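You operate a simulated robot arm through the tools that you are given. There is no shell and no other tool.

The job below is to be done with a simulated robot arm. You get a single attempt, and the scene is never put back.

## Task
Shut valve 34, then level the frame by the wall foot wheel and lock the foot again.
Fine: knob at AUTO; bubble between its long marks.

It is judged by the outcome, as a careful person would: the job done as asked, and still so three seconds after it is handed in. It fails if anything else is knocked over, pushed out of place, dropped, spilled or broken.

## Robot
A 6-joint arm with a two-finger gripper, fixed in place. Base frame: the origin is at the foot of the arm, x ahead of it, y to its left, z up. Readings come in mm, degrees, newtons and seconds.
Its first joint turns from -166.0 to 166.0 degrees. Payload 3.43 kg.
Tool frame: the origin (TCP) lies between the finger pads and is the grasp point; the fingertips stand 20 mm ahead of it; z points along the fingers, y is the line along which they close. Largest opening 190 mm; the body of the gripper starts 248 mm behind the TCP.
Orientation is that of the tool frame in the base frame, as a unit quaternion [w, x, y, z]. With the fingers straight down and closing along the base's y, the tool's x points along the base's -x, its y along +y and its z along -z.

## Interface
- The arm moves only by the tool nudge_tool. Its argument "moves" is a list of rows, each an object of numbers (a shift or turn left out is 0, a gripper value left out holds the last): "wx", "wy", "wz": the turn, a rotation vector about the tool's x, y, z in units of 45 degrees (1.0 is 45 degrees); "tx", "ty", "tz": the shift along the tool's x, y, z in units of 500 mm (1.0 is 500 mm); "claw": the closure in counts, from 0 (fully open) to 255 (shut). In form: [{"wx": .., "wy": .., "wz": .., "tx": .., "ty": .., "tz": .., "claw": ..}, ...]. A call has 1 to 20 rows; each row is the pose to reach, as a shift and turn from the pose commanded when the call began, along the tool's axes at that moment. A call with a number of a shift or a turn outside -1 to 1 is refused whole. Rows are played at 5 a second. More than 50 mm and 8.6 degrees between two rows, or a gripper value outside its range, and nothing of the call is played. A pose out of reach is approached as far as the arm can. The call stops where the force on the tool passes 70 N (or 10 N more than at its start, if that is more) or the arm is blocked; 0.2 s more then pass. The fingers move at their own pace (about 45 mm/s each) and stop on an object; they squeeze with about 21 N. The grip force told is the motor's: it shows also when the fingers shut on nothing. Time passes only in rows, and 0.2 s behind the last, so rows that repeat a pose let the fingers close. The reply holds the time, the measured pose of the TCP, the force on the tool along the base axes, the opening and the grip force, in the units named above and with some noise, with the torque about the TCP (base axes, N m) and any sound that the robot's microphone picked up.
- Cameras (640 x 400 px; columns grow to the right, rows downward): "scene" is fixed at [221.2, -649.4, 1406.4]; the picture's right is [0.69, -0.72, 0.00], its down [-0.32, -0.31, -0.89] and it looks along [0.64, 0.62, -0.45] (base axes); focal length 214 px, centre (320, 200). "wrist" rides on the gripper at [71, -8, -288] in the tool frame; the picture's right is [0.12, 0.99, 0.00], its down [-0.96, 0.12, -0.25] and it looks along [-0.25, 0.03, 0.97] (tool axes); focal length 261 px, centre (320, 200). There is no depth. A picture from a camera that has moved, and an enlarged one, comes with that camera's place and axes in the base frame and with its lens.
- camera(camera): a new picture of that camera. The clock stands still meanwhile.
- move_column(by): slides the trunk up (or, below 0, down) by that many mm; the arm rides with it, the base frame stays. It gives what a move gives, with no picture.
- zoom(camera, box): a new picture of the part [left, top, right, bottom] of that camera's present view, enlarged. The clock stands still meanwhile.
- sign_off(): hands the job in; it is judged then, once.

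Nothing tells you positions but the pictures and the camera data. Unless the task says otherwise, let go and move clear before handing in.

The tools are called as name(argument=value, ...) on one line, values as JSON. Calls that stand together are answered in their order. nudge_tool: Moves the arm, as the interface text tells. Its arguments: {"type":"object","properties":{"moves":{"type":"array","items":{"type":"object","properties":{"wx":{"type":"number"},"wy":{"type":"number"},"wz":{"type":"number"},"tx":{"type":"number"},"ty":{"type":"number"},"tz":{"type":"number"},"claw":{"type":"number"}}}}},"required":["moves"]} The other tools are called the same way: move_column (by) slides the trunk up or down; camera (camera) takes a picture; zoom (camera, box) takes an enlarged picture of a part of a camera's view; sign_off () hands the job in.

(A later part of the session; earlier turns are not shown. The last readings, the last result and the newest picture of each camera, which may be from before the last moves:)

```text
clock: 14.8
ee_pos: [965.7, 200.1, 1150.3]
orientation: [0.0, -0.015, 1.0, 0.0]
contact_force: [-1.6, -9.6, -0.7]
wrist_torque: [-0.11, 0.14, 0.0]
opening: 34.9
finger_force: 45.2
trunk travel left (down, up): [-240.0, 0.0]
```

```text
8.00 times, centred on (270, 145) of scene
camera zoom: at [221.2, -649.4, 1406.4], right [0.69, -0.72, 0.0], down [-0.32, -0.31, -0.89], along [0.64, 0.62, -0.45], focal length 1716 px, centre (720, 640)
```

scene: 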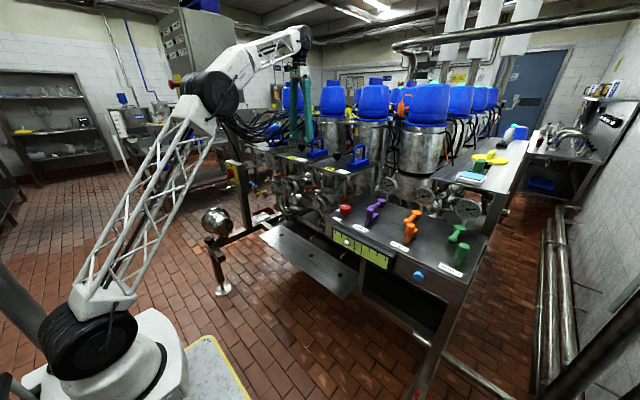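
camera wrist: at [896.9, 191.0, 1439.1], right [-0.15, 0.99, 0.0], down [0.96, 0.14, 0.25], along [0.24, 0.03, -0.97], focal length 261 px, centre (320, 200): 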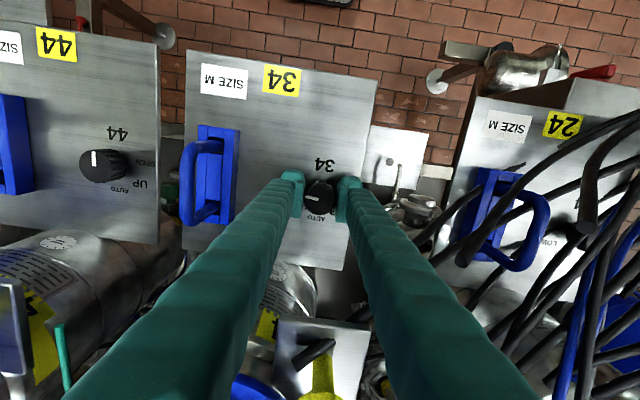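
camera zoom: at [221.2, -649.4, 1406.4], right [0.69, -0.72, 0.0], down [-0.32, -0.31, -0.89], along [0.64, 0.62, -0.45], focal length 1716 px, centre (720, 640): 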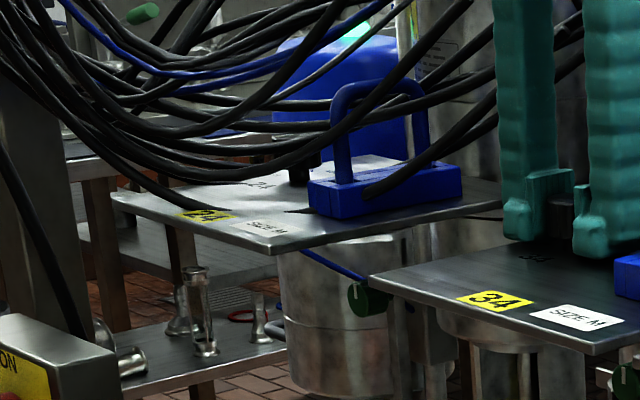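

The red knob's mark points straight at its ON label. I'll keep turning valve 34's knob clockwise and watch for clicks or stops to learn its range.

nudge_tool(moves=[{"wz": 0.1}, {"wz": 0.2}, {"wz": 0.3}, {"wz": 0.4}, {"wz": 0.5}, {"wz": 0.6}, {"wz": 0.7}, {"wz": 0.8}])

zoom(camera="wrist", box=[270, 150, 370, 230])

zoom(camera="scene", box=[250, 40, 370, 180])

```text
clock: 16.6
ee_pos: [967.5, 199.6, 1149.8]
orientation: [0.001, 0.296, 0.955, -0.001]
contact_force: [-3.2, -19.4, -1.8]
wrist_torque: [-0.12, 0.03, 0.06]
opening: 34.5
finger_force: 44.7
trunk travel left (down, up): [-240.0, 0.0]
```

```text
5.00 times, centred on (320, 190) of wrist
camera zoom: at [904.0, 233.8, 1439.0], right [0.46, 0.89, 0.0], down [0.86, -0.45, 0.25], along [0.22, -0.12, -0.97], focal length 1303 px, centre (320, 250)
```

zoom: 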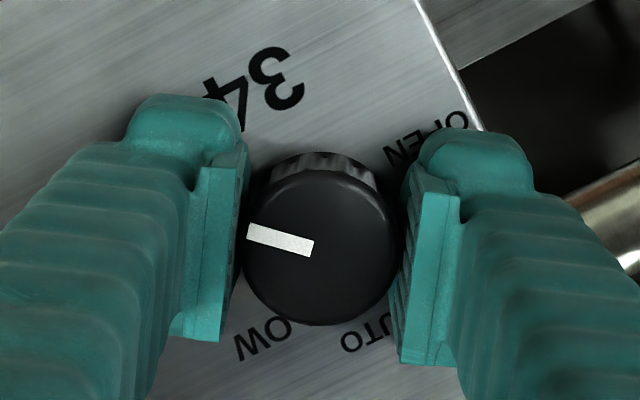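

```text
2.86 times, centred on (310, 110) of scene
camera zoom: at [221.2, -649.4, 1406.4], right [0.69, -0.72, 0.0], down [-0.32, -0.31, -0.89], along [0.64, 0.62, -0.45], focal length 613 px, centre (349, 457)
```

zoom: 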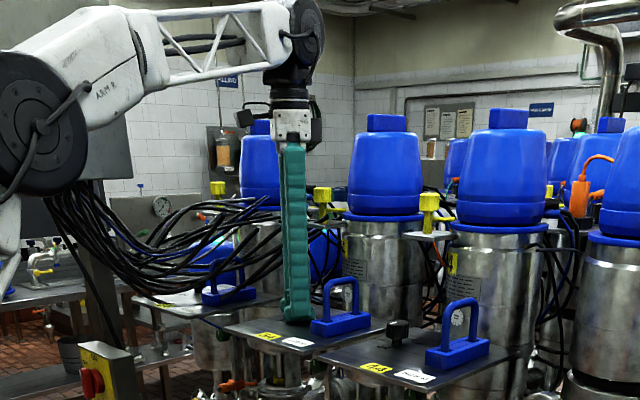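

The knob follows freely (mark now about −133°). I'll release, swing the tool back, and regrip to keep going.

nudge_tool(moves=[{"claw": 170}, {"claw": 170}, {"claw": 170}, {"claw": 170, "wz": -0.17, "tx": -0.0023, "ty": -0.0033}, {"wz": -0.34, "tx": -0.0023, "ty": -0.0033}, {"wz": -0.51, "tx": -0.0023, "ty": -0.0033}, {"wz": -0.68, "tx": -0.0023, "ty": -0.0033}, {"wz": -0.85, "tx": -0.0023, "ty": -0.0033}, {"wz": -0.97, "tx": -0.0023, "ty": -0.0033}, {"wz": -0.97, "tx": -0.0023, "ty": -0.0033, "claw": 255}, {"wz": -0.97, "tx": -0.0023, "ty": -0.0033, "claw": 255}, {"wz": -0.97, "tx": -0.0023, "ty": -0.0033, "claw": 255}, {"wz": -0.97, "tx": -0.0023, "ty": -0.0033, "claw": 255}])

zoom(camera="wrist", box=[270, 150, 370, 230])

```text
clock: 19.4
ee_pos: [965.6, 199.7, 1150.3]
orientation: [-0.001, -0.084, 0.996, 0.0]
contact_force: [-1.3, 2.1, 0.6]
wrist_torque: [0.03, -0.05, -0.03]
opening: 34.2
finger_force: 45.1
trunk travel left (down, up): [-240.0, 0.0]
```

```text
5.00 times, centred on (320, 190) of wrist
camera zoom: at [898.8, 181.6, 1438.9], right [-0.28, 0.96, 0.0], down [0.93, 0.27, 0.25], along [0.24, 0.07, -0.97], focal length 1303 px, centre (320, 250)
```

zoom: 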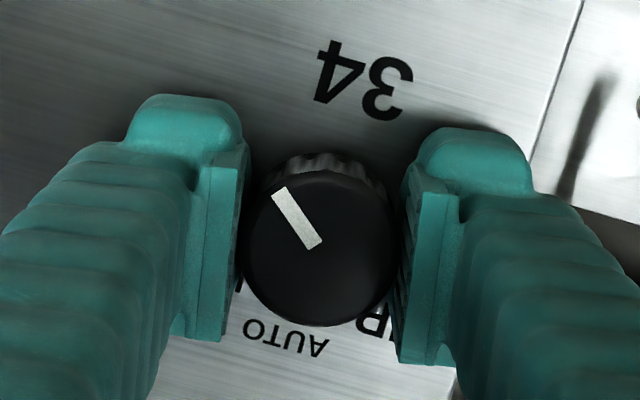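

nudge_tool(moves=[{"wz": 0.12}, {"wz": 0.24}, {"wz": 0.36}, {"wz": 0.48}, {"wz": 0.6}, {"wz": 0.72}, {"wz": 0.84}, {"wz": 0.96}])

zoom(camera="wrist", box=[270, 150, 370, 230])

```text
clock: 21.2
ee_pos: [968.3, 199.8, 1151.1]
orientation: [0.0, 0.29, 0.957, -0.001]
contact_force: [-12.4, -1.5, -11.5]
wrist_torque: [0.05, 0.18, 0.01]
opening: 34.1
finger_force: 45.3
trunk travel left (down, up): [-240.0, 0.0]
```

```text
5.00 times, centred on (320, 190) of wrist
camera zoom: at [903.9, 233.4, 1438.9], right [0.45, 0.89, 0.0], down [0.86, -0.44, 0.25], along [0.22, -0.12, -0.97], focal length 1303 px, centre (320, 250)
```

zoom: 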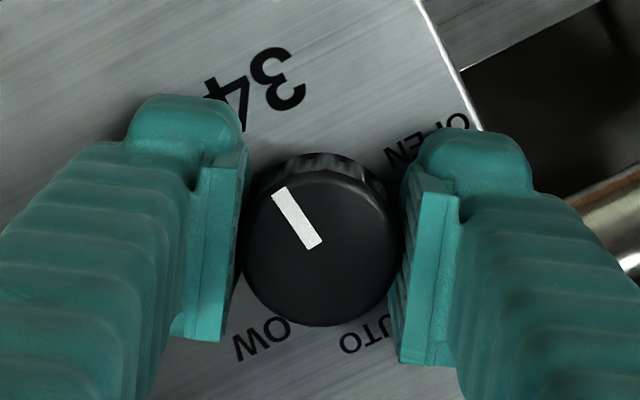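

The mark is now at −171°, like valve 44's. I'll go further to find the other end of travel, which tells whether the mark can reach AUTO this way.

nudge_tool(moves=[{"claw": 170}, {"claw": 170}, {"claw": 170}, {"claw": 170, "wz": -0.17}, {"wz": -0.34}, {"wz": -0.51}, {"wz": -0.68}, {"wz": -0.85}, {"wz": -0.97}, {"wz": -0.97, "claw": 255}, {"wz": -0.97, "claw": 255}, {"wz": -0.97, "claw": 255}, {"wz": -0.97, "claw": 255}])

nudge_tool(moves=[{"wz": 0.12}, {"wz": 0.24}, {"wz": 0.36}, {"wz": 0.48}, {"wz": 0.6}, {"wz": 0.72}, {"wz": 0.84}, {"wz": 0.96}])

zoom(camera="wrist", box=[270, 150, 370, 230])

```text
clock: 24.0
ee_pos: [966.0, 200.9, 1151.3]
orientation: [0.0, -0.087, 0.996, -0.001]
contact_force: [0.2, 6.7, -0.4]
wrist_torque: [0.08, -0.02, 0.02]
opening: 34.4
finger_force: 44.7
trunk travel left (down, up): [-240.0, 0.0]
```

```text
clock: 25.8
ee_pos: [966.1, 198.7, 1150.1]
orientation: [0.0, 0.287, 0.958, -0.001]
contact_force: [-1.4, 7.8, 2.5]
wrist_torque: [0.17, 0.14, 0.0]
opening: 34.2
finger_force: 44.8
trunk travel left (down, up): [-240.0, 0.0]
```

```text
5.00 times, centred on (320, 190) of wrist
camera zoom: at [903.1, 232.9, 1439.1], right [0.45, 0.89, 0.0], down [0.87, -0.43, 0.25], along [0.22, -0.11, -0.97], focal length 1303 px, centre (320, 250)
```

zoom: 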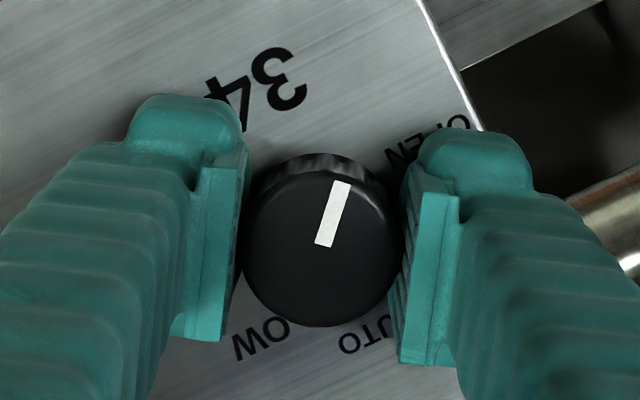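

nudge_tool(moves=[{"claw": 170}, {"claw": 170}, {"claw": 170}, {"claw": 170, "wz": -0.17}, {"wz": -0.34}, {"wz": -0.51}, {"wz": -0.68}, {"wz": -0.85}, {"wz": -0.97}, {"wz": -0.97, "claw": 255}, {"wz": -0.97, "claw": 255}, {"wz": -0.97, "claw": 255}, {"wz": -0.97, "claw": 255}])

zoom(camera="wrist", box=[270, 150, 370, 230])

nudge_tool(moves=[{"wz": 0.12}, {"wz": 0.24}, {"wz": 0.36}, {"wz": 0.48}, {"wz": 0.6}, {"wz": 0.72}, {"wz": 0.84}, {"wz": 0.96}])

zoom(camera="wrist", box=[270, 150, 370, 230])

```text
clock: 28.6
ee_pos: [965.1, 200.7, 1149.9]
orientation: [0.0, -0.09, 0.996, -0.001]
contact_force: [-0.2, 2.3, -0.3]
wrist_torque: [0.03, 0.0, 0.04]
opening: 34.6
finger_force: 45.3
trunk travel left (down, up): [-240.0, 0.0]
```

```text
5.00 times, centred on (320, 190) of wrist
camera zoom: at [898.4, 180.4, 1439.2], right [-0.3, 0.96, 0.0], down [0.93, 0.29, 0.25], along [0.24, 0.07, -0.97], focal length 1303 px, centre (320, 250)
```

zoom: 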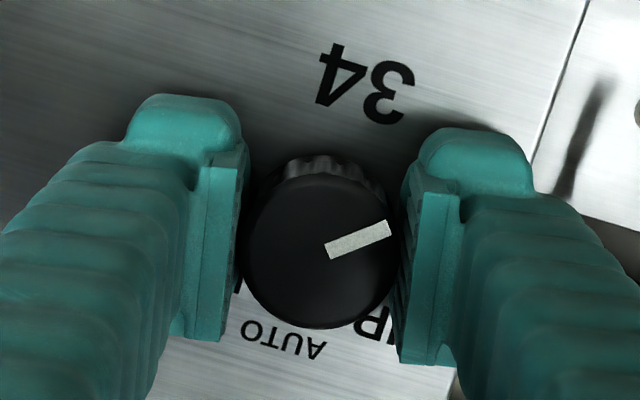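

```text
clock: 30.4
ee_pos: [967.3, 200.3, 1150.8]
orientation: [-0.001, 0.284, 0.959, -0.001]
contact_force: [0.6, 3.0, -0.1]
wrist_torque: [0.0, -0.05, 0.57]
opening: 34.8
finger_force: 45.3
trunk travel left (down, up): [-240.0, 0.0]
```

```text
5.00 times, centred on (320, 190) of wrist
camera zoom: at [903.2, 232.3, 1439.3], right [0.44, 0.9, 0.0], down [0.87, -0.43, 0.25], along [0.22, -0.11, -0.97], focal length 1303 px, centre (320, 250)
```

zoom: 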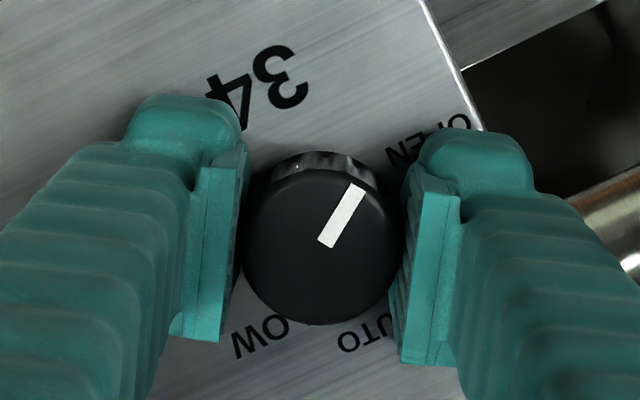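

The far stop is at about +123°, and the near one at −75°. So the 165° travel is exactly opposite the labels: OPEN −15°… LOW +15° measured from the mark's tail. Valve 44, whose mark points straight at −x (180°), is thus at AUTO, and 34 was on OPEN. I'll bring 34's mark back to 180°.

nudge_tool(moves=[{"wz": -0.12}, {"wz": -0.24}, {"wz": -0.36}, {"wz": -0.48}, {"wz": -0.6}, {"wz": -0.72}, {"wz": -0.84}, {"wz": -0.96}])

zoom(camera="wrist", box=[270, 150, 370, 230])

```text
clock: 32.2
ee_pos: [967.0, 199.8, 1151.3]
orientation: [0.0, -0.091, 0.996, -0.002]
contact_force: [12.4, 5.3, 5.8]
wrist_torque: [0.08, -0.22, 0.01]
opening: 34.8
finger_force: 45.2
trunk travel left (down, up): [-240.0, 0.0]
```

```text
5.00 times, centred on (320, 190) of wrist
camera zoom: at [899.2, 180.6, 1439.4], right [-0.3, 0.95, 0.0], down [0.93, 0.29, 0.25], along [0.24, 0.07, -0.97], focal length 1303 px, centre (320, 250)
```

zoom: 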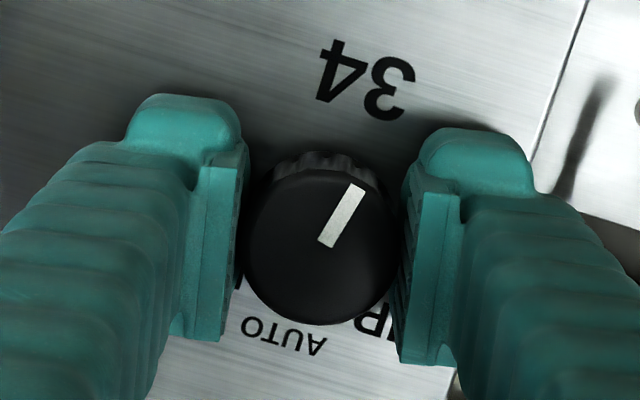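

nudge_tool(moves=[{"wz": -0.1}, {"wz": -0.2}, {"wz": -0.21}])

zoom(camera="wrist", box=[270, 150, 370, 230])

```text
clock: 33.0
ee_pos: [967.9, 201.7, 1151.2]
orientation: [-0.001, -0.172, 0.985, 0.0]
contact_force: [12.7, 5.6, 8.7]
wrist_torque: [0.08, -0.19, 0.04]
opening: 34.7
finger_force: 45.1
trunk travel left (down, up): [-240.0, 0.0]
```

```text
5.00 times, centred on (320, 190) of wrist
camera zoom: at [903.6, 169.9, 1439.5], right [-0.45, 0.89, 0.0], down [0.87, 0.44, 0.25], along [0.22, 0.11, -0.97], focal length 1303 px, centre (320, 250)
```

zoom: 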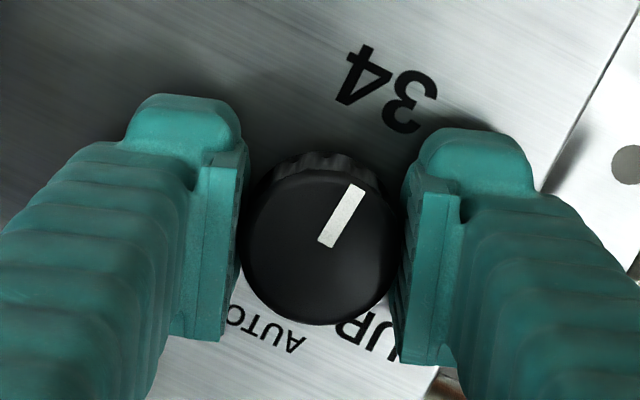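

The mark now points to 180°, matching valve 44. I'll release, straighten the tool and rise to check.

nudge_tool(moves=[{"claw": 165}, {"claw": 165}, {"claw": 165}, {"claw": 165}, {"claw": 165, "tz": -0.05}, {"tz": -0.1}, {"tz": -0.1, "wz": 0.15}, {"tz": -0.1, "wz": 0.3}, {"tz": -0.1, "wz": 0.44}, {"tz": -0.14, "wz": 0.44}])

camera(camera="wrist")

zoom(camera="wrist", box=[260, 140, 360, 220])

zoom(camera="wrist", box=[80, 120, 180, 200])

```text
clock: 35.2
ee_pos: [967.3, 201.0, 1220.9]
orientation: [0.0, 0.001, 1.0, -0.001]
contact_force: [0.0, 0.0, 0.0]
wrist_torque: [0.02, -0.05, -0.01]
opening: 66.9
finger_force: 0.0
trunk travel left (down, up): [-240.0, 0.0]
```

```text
taken
camera wrist: at [896.5, 193.2, 1509.2], right [-0.12, 0.99, 0.0], down [0.96, 0.11, 0.25], along [0.25, 0.03, -0.97], focal length 261 px, centre (320, 200)
```

wrist: 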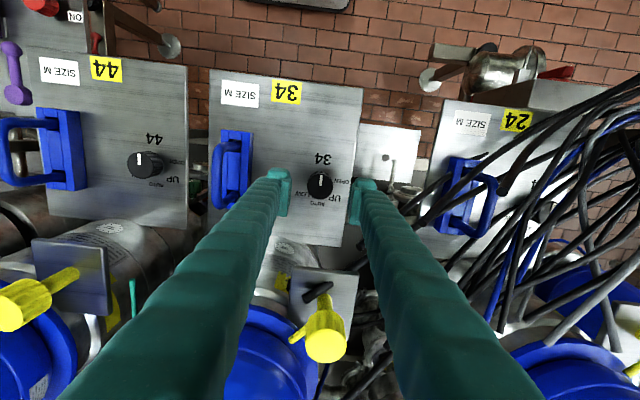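

```text
5.00 times, centred on (310, 180) of wrist
camera zoom: at [896.5, 193.2, 1509.2], right [-0.12, 0.99, 0.0], down [0.96, 0.11, 0.25], along [0.25, 0.03, -0.97], focal length 1303 px, centre (370, 300)
```

zoom: 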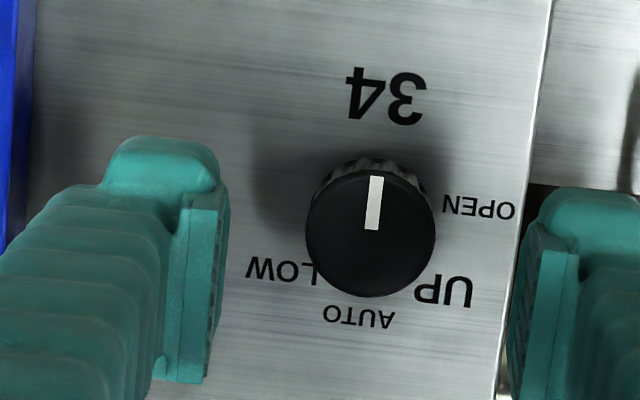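

```text
5.00 times, centred on (130, 160) of wrist
camera zoom: at [896.5, 193.2, 1509.2], right [-0.12, 0.99, 0.0], down [0.96, 0.11, 0.25], along [0.25, 0.03, -0.97], focal length 1303 px, centre (1270, 400)
```

zoom: 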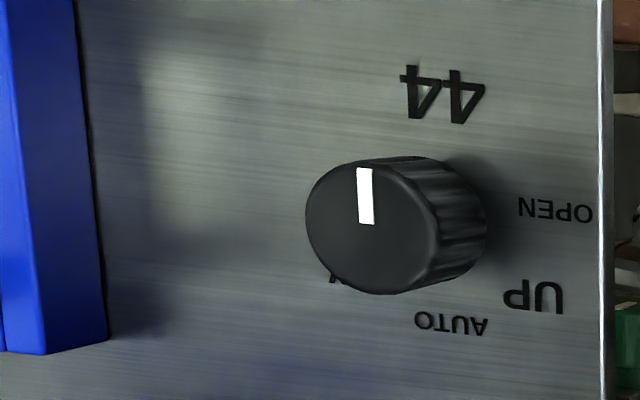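

Knob 34 now matches valve 44 at AUTO. Next I'll back off and swing over to the wall-side foot to study its wheel and red lock lever.

nudge_tool(moves=[{"tx": 0.06, "tz": -0.03}, {"tx": 0.14, "tz": -0.06}, {"tx": 0.22, "tz": -0.09}, {"tx": 0.3, "tz": -0.12}, {"tx": 0.38, "tz": -0.15}, {"tx": 0.46, "tz": -0.15}, {"tx": 0.54, "tz": -0.15, "ty": -0.03}, {"tx": 0.6, "tz": -0.15, "ty": -0.1}, {"tx": 0.64, "tz": -0.15, "ty": -0.18}, {"tx": 0.68, "tz": -0.15, "ty": -0.26}, {"tx": 0.72, "tz": -0.15, "ty": -0.34}, {"tx": 0.74, "tz": -0.15, "ty": -0.43}, {"tx": 0.76, "tz": -0.15, "ty": -0.52}, {"tx": 0.78, "tz": -0.15, "ty": -0.61}, {"tx": 0.8, "tz": -0.15, "ty": -0.7}, {"tx": 0.82, "tz": -0.15, "ty": -0.79}, {"tx": 0.84, "tz": -0.15, "ty": -0.88}, {"tx": 0.85, "tz": -0.15, "ty": -0.96}, {"tx": 0.85, "tz": -0.15, "ty": -1.0}])

camera(camera="wrist")

camera(camera="scene")

```text
clock: 39.2
ee_pos: [540.5, -298.6, 1297.7]
orientation: [0.0, 0.0, 1.0, -0.001]
contact_force: [0.1, 0.4, 0.0]
wrist_torque: [-0.06, -0.02, 0.0]
opening: 67.0
finger_force: 0.2
trunk travel left (down, up): [-240.0, 0.0]
```

```text
taken
camera wrist: at [471.9, -305.7, 1585.6], right [-0.12, 0.99, 0.0], down [0.96, 0.12, 0.25], along [0.25, 0.03, -0.97], focal length 261 px, centre (320, 200)
```

wrist: 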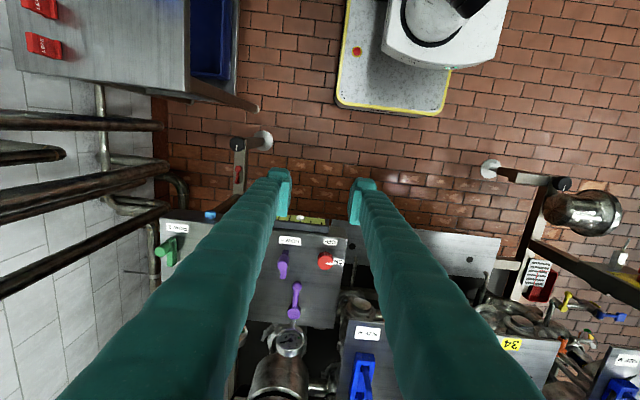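

```text
taken
```

scene: 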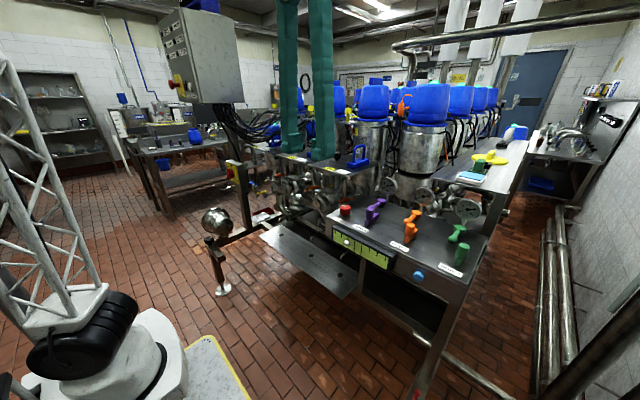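

zoom(camera="wrist", box=[190, 120, 310, 220])

zoom(camera="wrist", box=[0, 0, 160, 110])

zoom(camera="wrist", box=[470, 140, 640, 330])

```text
4.00 times, centred on (250, 170) of wrist
camera zoom: at [471.9, -305.7, 1585.6], right [-0.12, 0.99, 0.0], down [0.96, 0.12, 0.25], along [0.25, 0.03, -0.97], focal length 1043 px, centre (600, 320)
```

zoom: 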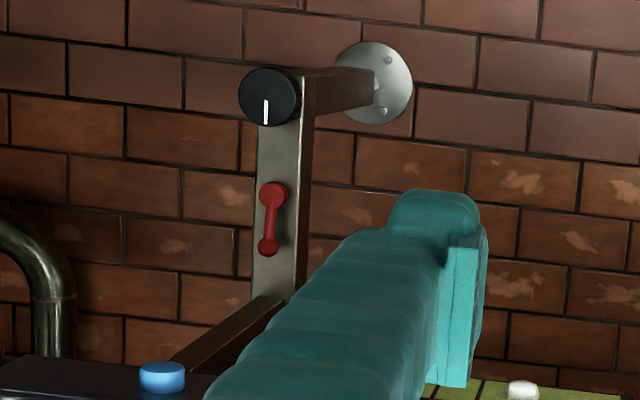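

```text
3.64 times, centred on (80, 55) of wrist
camera zoom: at [471.9, -305.7, 1585.6], right [-0.12, 0.99, 0.0], down [0.96, 0.12, 0.25], along [0.25, 0.03, -0.97], focal length 948 px, centre (1193, 727)
```

zoom: 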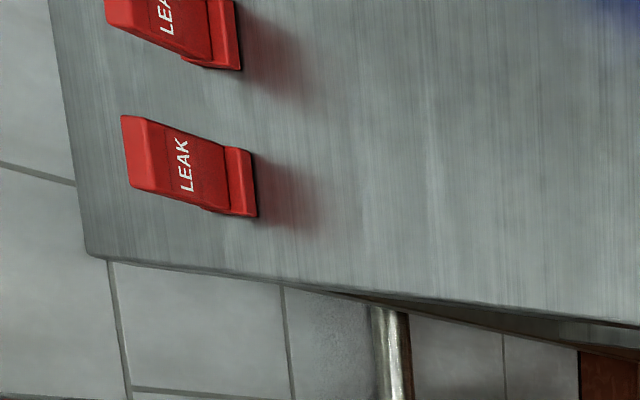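

```text
2.11 times, centred on (555, 235) of wrist
camera zoom: at [471.9, -305.7, 1585.6], right [-0.12, 0.99, 0.0], down [0.96, 0.12, 0.25], along [0.25, 0.03, -0.97], focal length 549 px, centre (-175, 126)
```

zoom: 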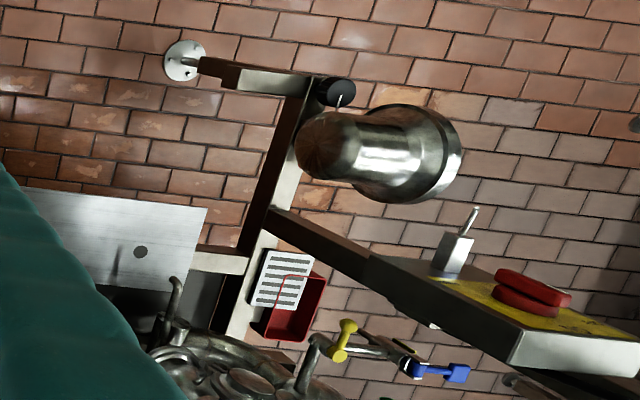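

The wall foot has a bar with the black wheel at its end (about x 557, y −630, z ~508) and the red lever between wheel and panel. I'll lower the camera toward it for a closer look.

nudge_tool(moves=[{"tx": 0.004, "ty": -0.052, "tz": 0.06}, {"tx": 0.008, "ty": -0.104, "tz": 0.12}, {"tx": 0.012, "ty": -0.156, "tz": 0.18}, {"tx": 0.016, "ty": -0.208, "tz": 0.24}, {"tx": 0.02, "ty": -0.26, "tz": 0.3}, {"tx": 0.024, "ty": -0.312, "tz": 0.36}, {"tx": 0.028, "ty": -0.364, "tz": 0.42}, {"tx": 0.032, "ty": -0.416, "tz": 0.48}, {"tx": 0.036, "ty": -0.468, "tz": 0.54}, {"tx": 0.04, "ty": -0.52, "tz": 0.6}])

camera(camera="wrist")

camera(camera="scene")

```text
clock: 41.4
ee_pos: [516.5, -560.3, 997.5]
orientation: [0.0, 0.001, 1.0, -0.001]
contact_force: [0.5, 0.3, -0.2]
wrist_torque: [-0.1, -0.02, -0.03]
opening: 67.0
finger_force: 0.1
trunk travel left (down, up): [-240.0, 0.0]
```

```text
taken
camera wrist: at [447.8, -568.2, 1286.7], right [-0.12, 0.99, 0.0], down [0.96, 0.12, 0.25], along [0.25, 0.03, -0.97], focal length 261 px, centre (320, 200)
```

wrist: 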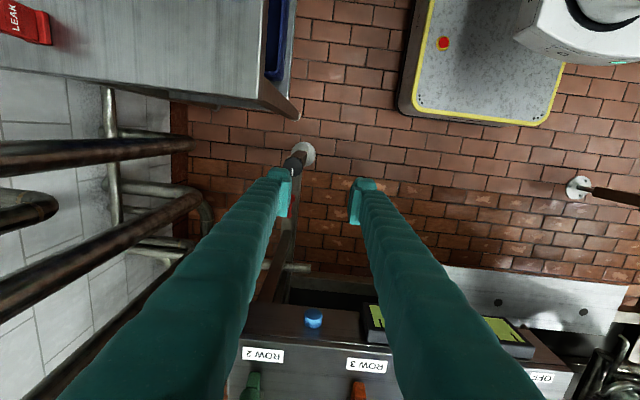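

```text
taken
```

scene: 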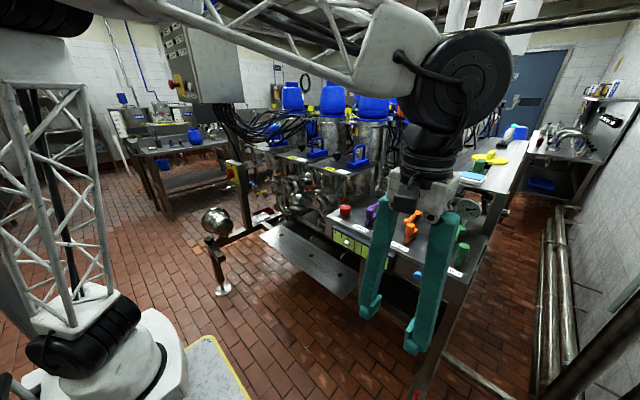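

nudge_tool(moves=[{"ty": -0.07, "tz": 0.05, "claw": 60}, {"ty": -0.14, "tz": 0.1, "claw": 60}, {"ty": -0.14, "tz": 0.15, "claw": 60}, {"ty": -0.14, "tz": 0.2, "claw": 60}, {"ty": -0.14, "tz": 0.2, "claw": 60}])

camera(camera="wrist")

zoom(camera="wrist", box=[240, 120, 400, 320])

```text
clock: 42.6
ee_pos: [520.6, -630.6, 898.8]
orientation: [0.0, 0.0, 1.0, -0.001]
contact_force: [-1.0, 0.1, -0.7]
wrist_torque: [-0.03, 0.0, 0.02]
opening: 145.3
finger_force: 0.0
trunk travel left (down, up): [-240.0, 0.0]
```

```text
taken
camera wrist: at [450.8, -638.4, 1187.2], right [-0.12, 0.99, 0.0], down [0.96, 0.12, 0.25], along [0.25, 0.03, -0.97], focal length 261 px, centre (320, 200)
```

wrist: 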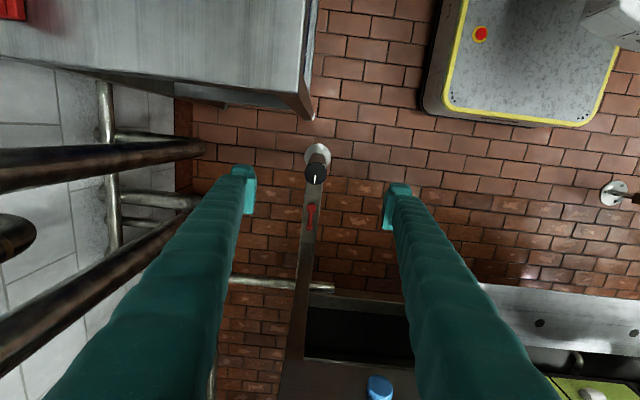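

```text
2.00 times, centred on (320, 220) of wrist
camera zoom: at [450.8, -638.4, 1187.2], right [-0.12, 0.99, 0.0], down [0.96, 0.12, 0.25], along [0.25, 0.03, -0.97], focal length 521 px, centre (320, 160)
```

zoom: 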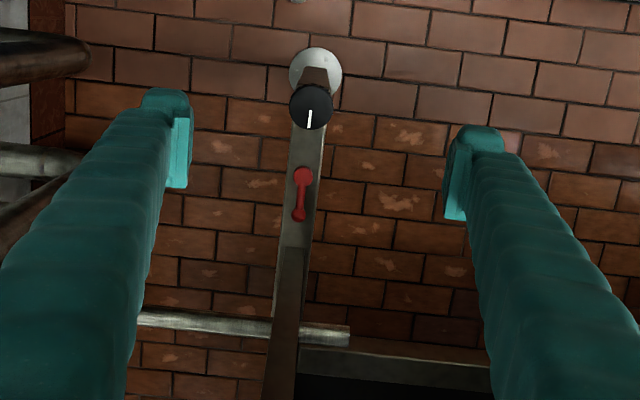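

nudge_tool(moves=[{"tz": 0.08, "tx": -0.01}, {"tz": 0.16, "tx": -0.02}, {"tz": 0.24, "tx": -0.03}, {"tz": 0.32, "tx": -0.04}, {"tz": 0.4, "tx": -0.05}])

camera(camera="wrist")

zoom(camera="wrist", box=[260, 120, 380, 320])

camera(camera="scene")

```text
clock: 43.8
ee_pos: [547.9, -632.1, 699.9]
orientation: [0.0, -0.001, 1.0, -0.002]
contact_force: [-0.3, 0.6, 0.8]
wrist_torque: [-0.08, -0.07, 0.0]
opening: 145.4
finger_force: 0.0
trunk travel left (down, up): [-240.0, 0.0]
```

```text
taken
camera wrist: at [477.5, -639.3, 988.0], right [-0.12, 0.99, 0.0], down [0.96, 0.12, 0.25], along [0.25, 0.03, -0.97], focal length 261 px, centre (320, 200)
```

wrist: 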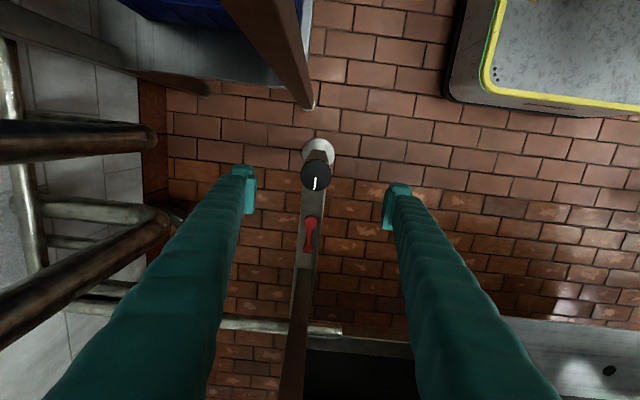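

```text
2.00 times, centred on (320, 220) of wrist
camera zoom: at [477.5, -639.3, 988.0], right [-0.12, 0.99, 0.0], down [0.96, 0.12, 0.25], along [0.25, 0.03, -0.97], focal length 521 px, centre (320, 160)
```

zoom: 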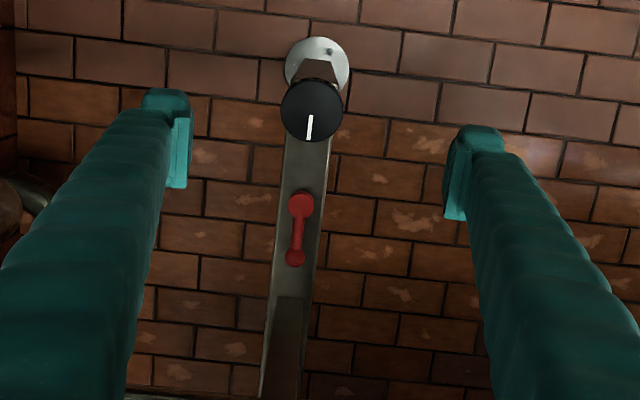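

```text
taken
```

scene: 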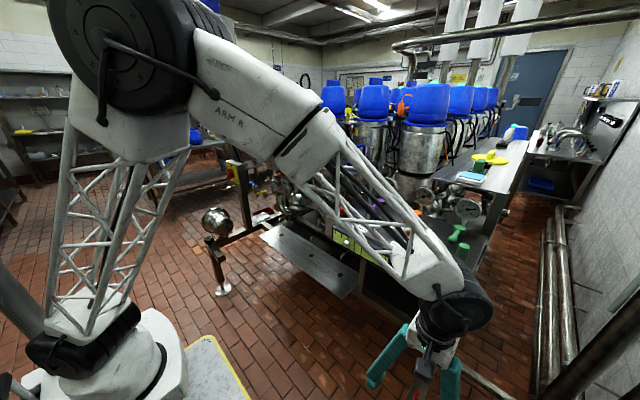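

zoom(camera="wrist", box=[290, 205, 330, 265])

zoom(camera="wrist", box=[295, 130, 340, 200])

zoom(camera="scene", box=[330, 220, 440, 290])

```text
6.67 times, centred on (310, 235) of wrist
camera zoom: at [477.5, -639.3, 988.0], right [-0.12, 0.99, 0.0], down [0.96, 0.12, 0.25], along [0.25, 0.03, -0.97], focal length 1738 px, centre (387, -33)
```

zoom: 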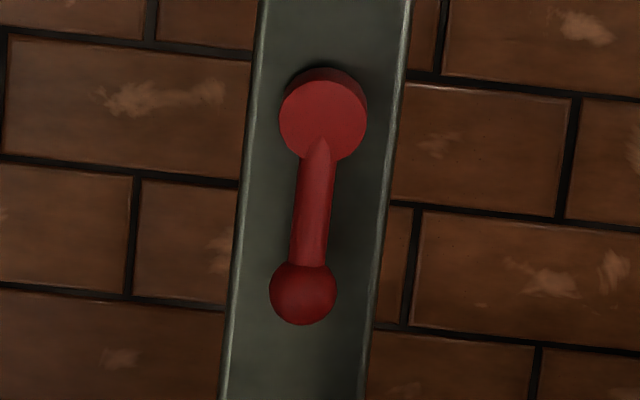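

```text
5.71 times, centred on (318, 165) of wrist
camera zoom: at [477.5, -639.3, 988.0], right [-0.12, 0.99, 0.0], down [0.96, 0.12, 0.25], along [0.25, 0.03, -0.97], focal length 1489 px, centre (334, 400)
```

zoom: 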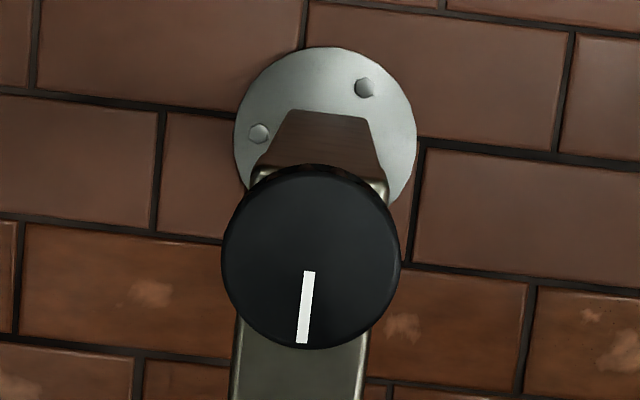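

```text
5.71 times, centred on (385, 255) of scene
camera zoom: at [221.2, -649.4, 1406.4], right [0.69, -0.72, 0.0], down [-0.32, -0.31, -0.89], along [0.64, 0.62, -0.45], focal length 1226 px, centre (-51, -114)
```

zoom: 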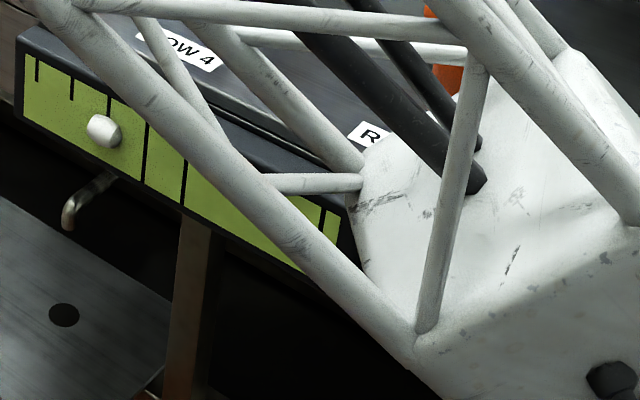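

The lever is a disc pivot at about (658, −639) with a ball end at (719, −637), lying along the bar at z ≈ 472. The panel overhangs it, so I'll tilt the tool back 25° and look from an oblique angle.

nudge_tool(moves=[{"tx": -0.05, "tz": 0.02, "wy": -0.1}, {"tx": -0.1, "tz": 0.04, "wy": -0.25}, {"tx": -0.15, "tz": 0.06, "wy": -0.4}, {"tx": -0.2, "tz": 0.08, "wy": -0.556}])

camera(camera="wrist")

zoom(camera="wrist", box=[260, 150, 380, 270])

camera(camera="scene")

```text
clock: 44.8
ee_pos: [646.8, -629.3, 655.9]
orientation: [0.217, 0.0, 0.976, -0.002]
contact_force: [0.4, -0.3, 1.2]
wrist_torque: [-0.06, 0.06, 0.0]
opening: 145.4
finger_force: 0.1
trunk travel left (down, up): [-240.0, 0.0]
```

```text
taken
camera wrist: at [462.0, -637.9, 888.8], right [-0.11, 0.99, -0.05], down [0.77, 0.12, 0.63], along [0.63, 0.03, -0.77], focal length 261 px, centre (320, 200)
```

wrist: 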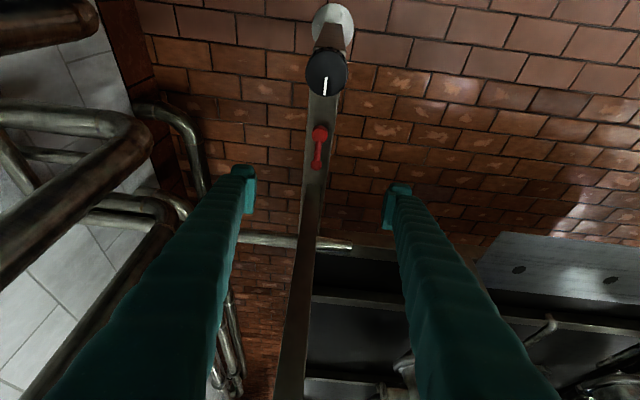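

```text
3.33 times, centred on (320, 210) of wrist
camera zoom: at [462.0, -637.9, 888.8], right [-0.11, 0.99, -0.05], down [0.77, 0.12, 0.63], along [0.63, 0.03, -0.77], focal length 869 px, centre (320, 167)
```

zoom: 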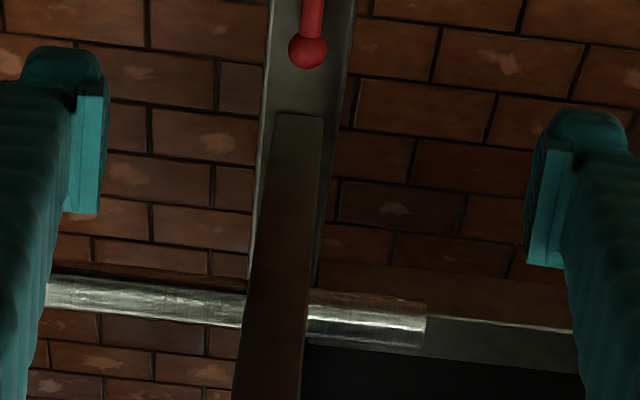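

```text
taken
```

scene: 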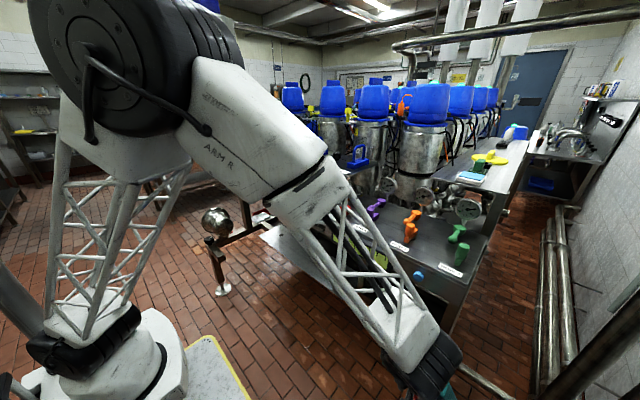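

nudge_tool(moves=[{"tz": 0.07, "ty": -0.006, "claw": 150}, {"tz": 0.14, "ty": -0.012, "claw": 150}, {"tz": 0.2, "ty": -0.016, "claw": 150}, {"tz": 0.2, "ty": -0.016, "claw": 150}, {"tz": 0.2, "ty": -0.016, "claw": 150}])

camera(camera="wrist")

zoom(camera="wrist", box=[260, 90, 380, 210])

zoom(camera="scene", box=[340, 260, 500, 400])

```text
clock: 46.0
ee_pos: [689.9, -640.0, 570.4]
orientation: [0.217, 0.0, 0.976, 0.0]
contact_force: [0.0, -1.0, 0.3]
wrist_torque: [0.04, 0.0, 0.0]
opening: 78.3
finger_force: 0.0
trunk travel left (down, up): [-240.0, 0.0]
```

```text
taken
camera wrist: at [504.6, -646.9, 801.6], right [-0.11, 0.99, -0.05], down [0.77, 0.12, 0.63], along [0.63, 0.03, -0.77], focal length 261 px, centre (320, 200)
```

wrist: 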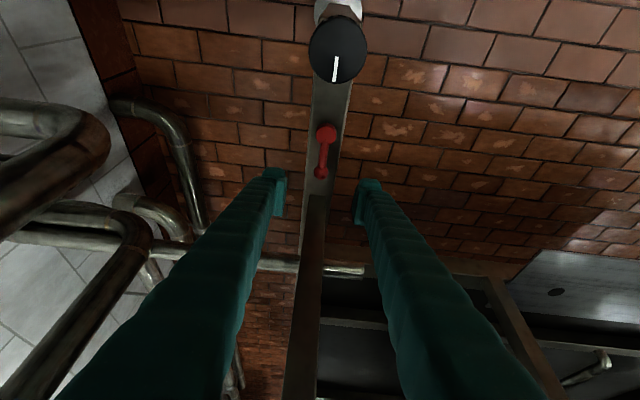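

```text
3.33 times, centred on (320, 150) of wrist
camera zoom: at [504.6, -646.9, 801.6], right [-0.11, 0.99, -0.05], down [0.77, 0.12, 0.63], along [0.63, 0.03, -0.77], focal length 869 px, centre (320, 367)
```

zoom: 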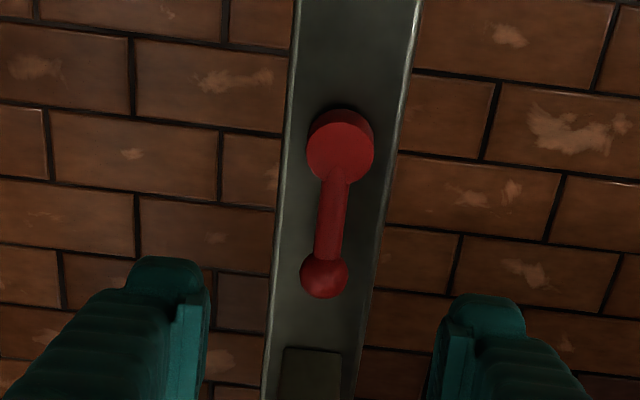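

```text
2.86 times, centred on (420, 330) of scene
camera zoom: at [221.2, -649.4, 1406.4], right [0.69, -0.72, 0.0], down [-0.32, -0.31, -0.89], along [0.64, 0.62, -0.45], focal length 613 px, centre (34, -171)
```

zoom: 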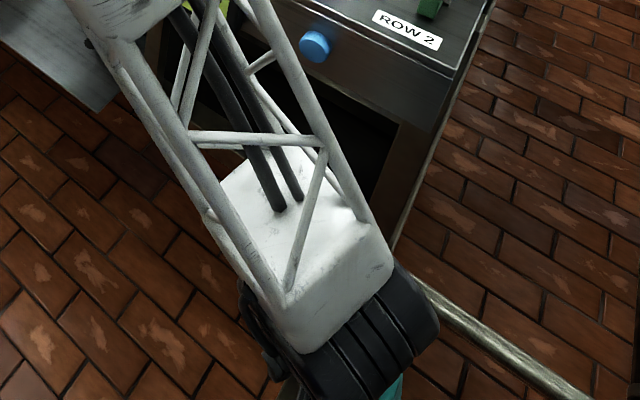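

Lever estimate refined: ball at (710, −639, 490), pivot at x ≈ 652, bar top ≈ 453. I'll lower the open fingers around the ball.

nudge_tool(moves=[{"tx": 0.008, "ty": 0.001, "tz": 0.04}, {"tx": 0.016, "ty": 0.002, "tz": 0.08}, {"tx": 0.024, "ty": 0.002, "tz": 0.12}, {"tx": 0.0314, "ty": 0.002, "tz": 0.155}])

zoom(camera="wrist", box=[240, 100, 400, 240])

```text
clock: 47.0
ee_pos: [708.3, -638.4, 490.7]
orientation: [0.216, -0.001, 0.976, -0.001]
contact_force: [0.5, -1.3, 0.3]
wrist_torque: [0.03, -0.02, 0.0]
opening: 78.1
finger_force: 0.0
trunk travel left (down, up): [-240.0, 0.0]
```

```text
2.86 times, centred on (320, 170) of wrist
camera zoom: at [523.1, -644.8, 722.0], right [-0.11, 0.99, -0.05], down [0.77, 0.12, 0.63], along [0.63, 0.03, -0.77], focal length 745 px, centre (320, 286)
```

zoom: 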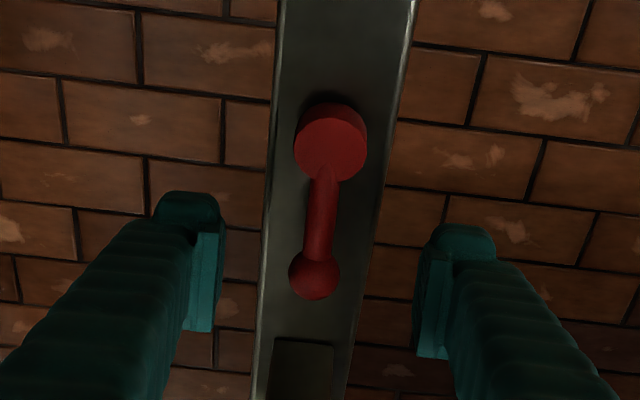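

nudge_tool(moves=[{"claw": 255}, {"claw": 255}, {"claw": 255}, {"claw": 255}, {"claw": 255}, {"claw": 255}])

zoom(camera="wrist", box=[240, 100, 400, 240])

```text
clock: 48.4
ee_pos: [708.2, -638.2, 490.1]
orientation: [0.216, -0.001, 0.976, 0.0]
contact_force: [1.6, -1.5, 0.6]
wrist_torque: [-0.05, -0.02, 0.13]
opening: 19.5
finger_force: 45.2
trunk travel left (down, up): [-240.0, 0.0]
```

```text
2.86 times, centred on (320, 170) of wrist
camera zoom: at [523.1, -644.9, 722.1], right [-0.11, 0.99, -0.05], down [0.77, 0.12, 0.63], along [0.63, 0.03, -0.77], focal length 745 px, centre (320, 286)
```

zoom: 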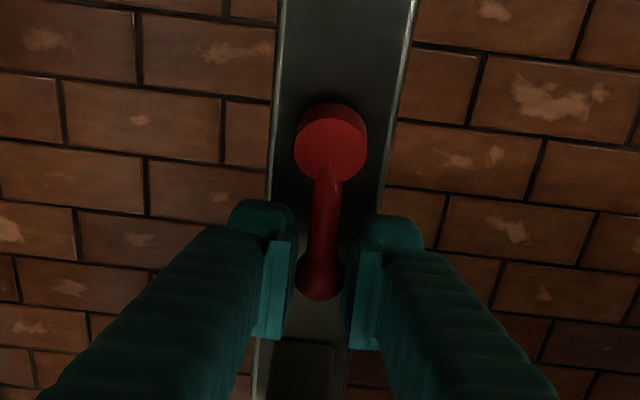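

Gripped the lever ball. I'll test turning it a little counter-clockwise (ball toward +y) about its pivot and watch the force.

nudge_tool(moves=[{"tx": 0.0002, "ty": 0.008, "tz": -0.0001, "wx": -0.0376, "wz": -0.0805}, {"tx": 0.001, "ty": 0.0159, "tz": -0.0005, "wx": -0.0751, "wz": -0.161}])

```text
clock: 49.0
ee_pos: [706.6, -630.3, 489.7]
orientation: [0.216, -0.068, 0.974, 0.013]
contact_force: [3.6, -1.3, 4.2]
wrist_torque: [0.0, -0.09, 0.07]
opening: 19.6
finger_force: 45.4
trunk travel left (down, up): [-240.0, 0.0]
```

zoom(camera="wrist", box=[240, 100, 400, 240])

```text
2.86 times, centred on (320, 170) of wrist
camera zoom: at [525.1, -663.8, 722.2], right [-0.25, 0.97, -0.05], down [0.74, 0.22, 0.63], along [0.62, 0.12, -0.77], focal length 745 px, centre (320, 286)
```

zoom: 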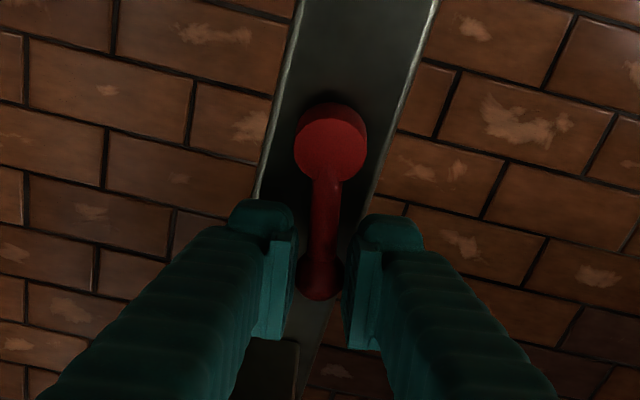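

It turns freely that way. I'll continue around the pivot in steps.

nudge_tool(moves=[{"tx": 0.001, "ty": 0.0159, "tz": -0.0005, "wx": -0.0751, "wz": -0.1611}, {"tx": 0.004, "ty": 0.0314, "tz": -0.0019, "wx": -0.1503, "wz": -0.3221}, {"tx": 0.0089, "ty": 0.0464, "tz": -0.0042, "wx": -0.2254, "wz": -0.4832}])

zoom(camera="wrist", box=[240, 100, 400, 240])

```text
clock: 49.8
ee_pos: [697.4, -610.4, 490.3]
orientation: [0.207, -0.27, 0.939, 0.058]
contact_force: [-2.7, -15.6, 12.1]
wrist_torque: [-0.06, -0.24, 0.42]
opening: 19.1
finger_force: 45.6
trunk travel left (down, up): [-240.0, 0.0]
```

```text
2.86 times, centred on (320, 170) of wrist
camera zoom: at [544.9, -714.0, 722.7], right [-0.62, 0.78, -0.05], down [0.59, 0.51, 0.63], along [0.52, 0.36, -0.78], focal length 745 px, centre (320, 286)
```

zoom: 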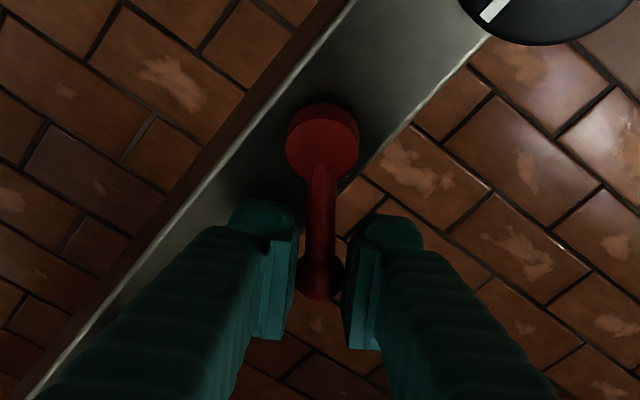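

nudge_tool(moves=[{"tx": 0.0064, "ty": 0.015, "tz": -0.0029, "wx": -0.0751, "wz": -0.1611}, {"tx": 0.0092, "ty": 0.0298, "tz": -0.0043, "wx": -0.1503, "wz": -0.3221}])

camera(camera="wrist")

camera(camera="scene")

```text
clock: 50.4
ee_pos: [687.1, -599.3, 490.3]
orientation: [0.197, -0.399, 0.891, 0.088]
contact_force: [1.9, -17.0, 16.2]
wrist_torque: [0.03, -0.32, 0.41]
opening: 19.3
finger_force: 45.2
trunk travel left (down, up): [-240.0, 0.0]
```

```text
taken
camera wrist: at [568.5, -741.8, 722.8], right [-0.81, 0.58, -0.05], down [0.43, 0.65, 0.63], along [0.4, 0.49, -0.78], focal length 261 px, centre (320, 200)
```

wrist: 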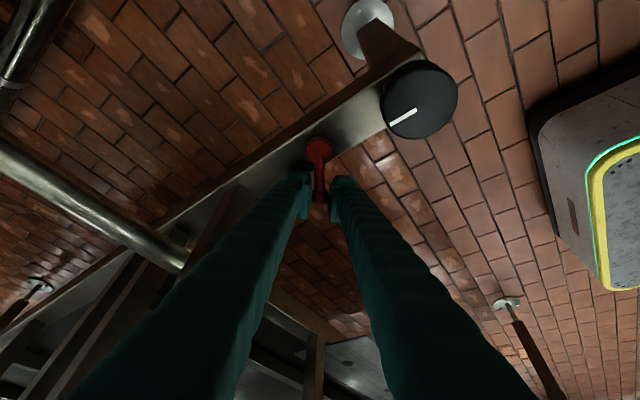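

```text
taken
```

scene: 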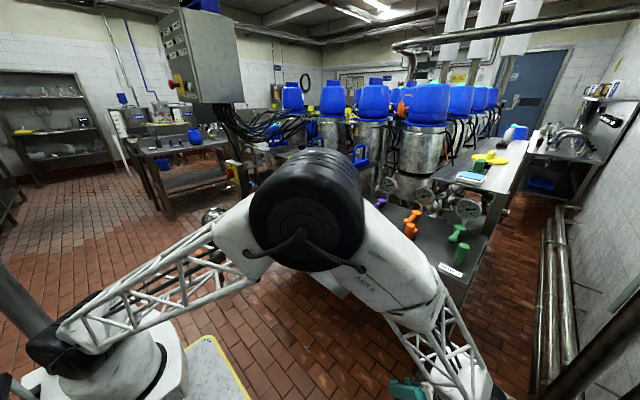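

nudge_tool(moves=[{"claw": 190}, {"claw": 190}, {"claw": 190}])

zoom(camera="wrist", box=[240, 100, 400, 240])

```text
clock: 51.2
ee_pos: [686.7, -598.3, 489.2]
orientation: [0.197, -0.398, 0.892, 0.087]
contact_force: [-0.2, 0.0, -0.5]
wrist_torque: [-0.03, 0.01, -0.02]
opening: 48.7
finger_force: 0.1
trunk travel left (down, up): [-240.0, 0.0]
```

```text
2.86 times, centred on (320, 170) of wrist
camera zoom: at [568.6, -740.9, 721.7], right [-0.81, 0.58, -0.05], down [0.43, 0.65, 0.63], along [0.4, 0.49, -0.78], focal length 745 px, centre (320, 286)
```

zoom: 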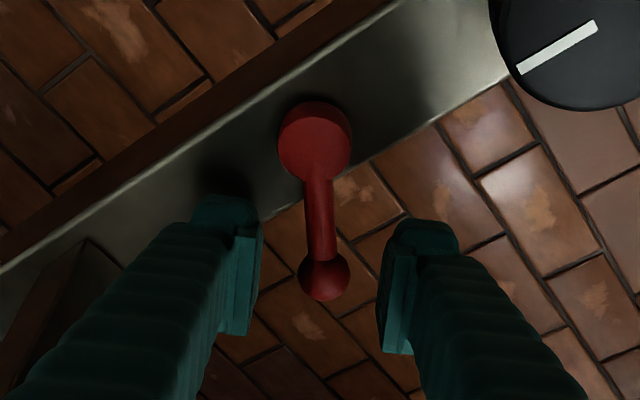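

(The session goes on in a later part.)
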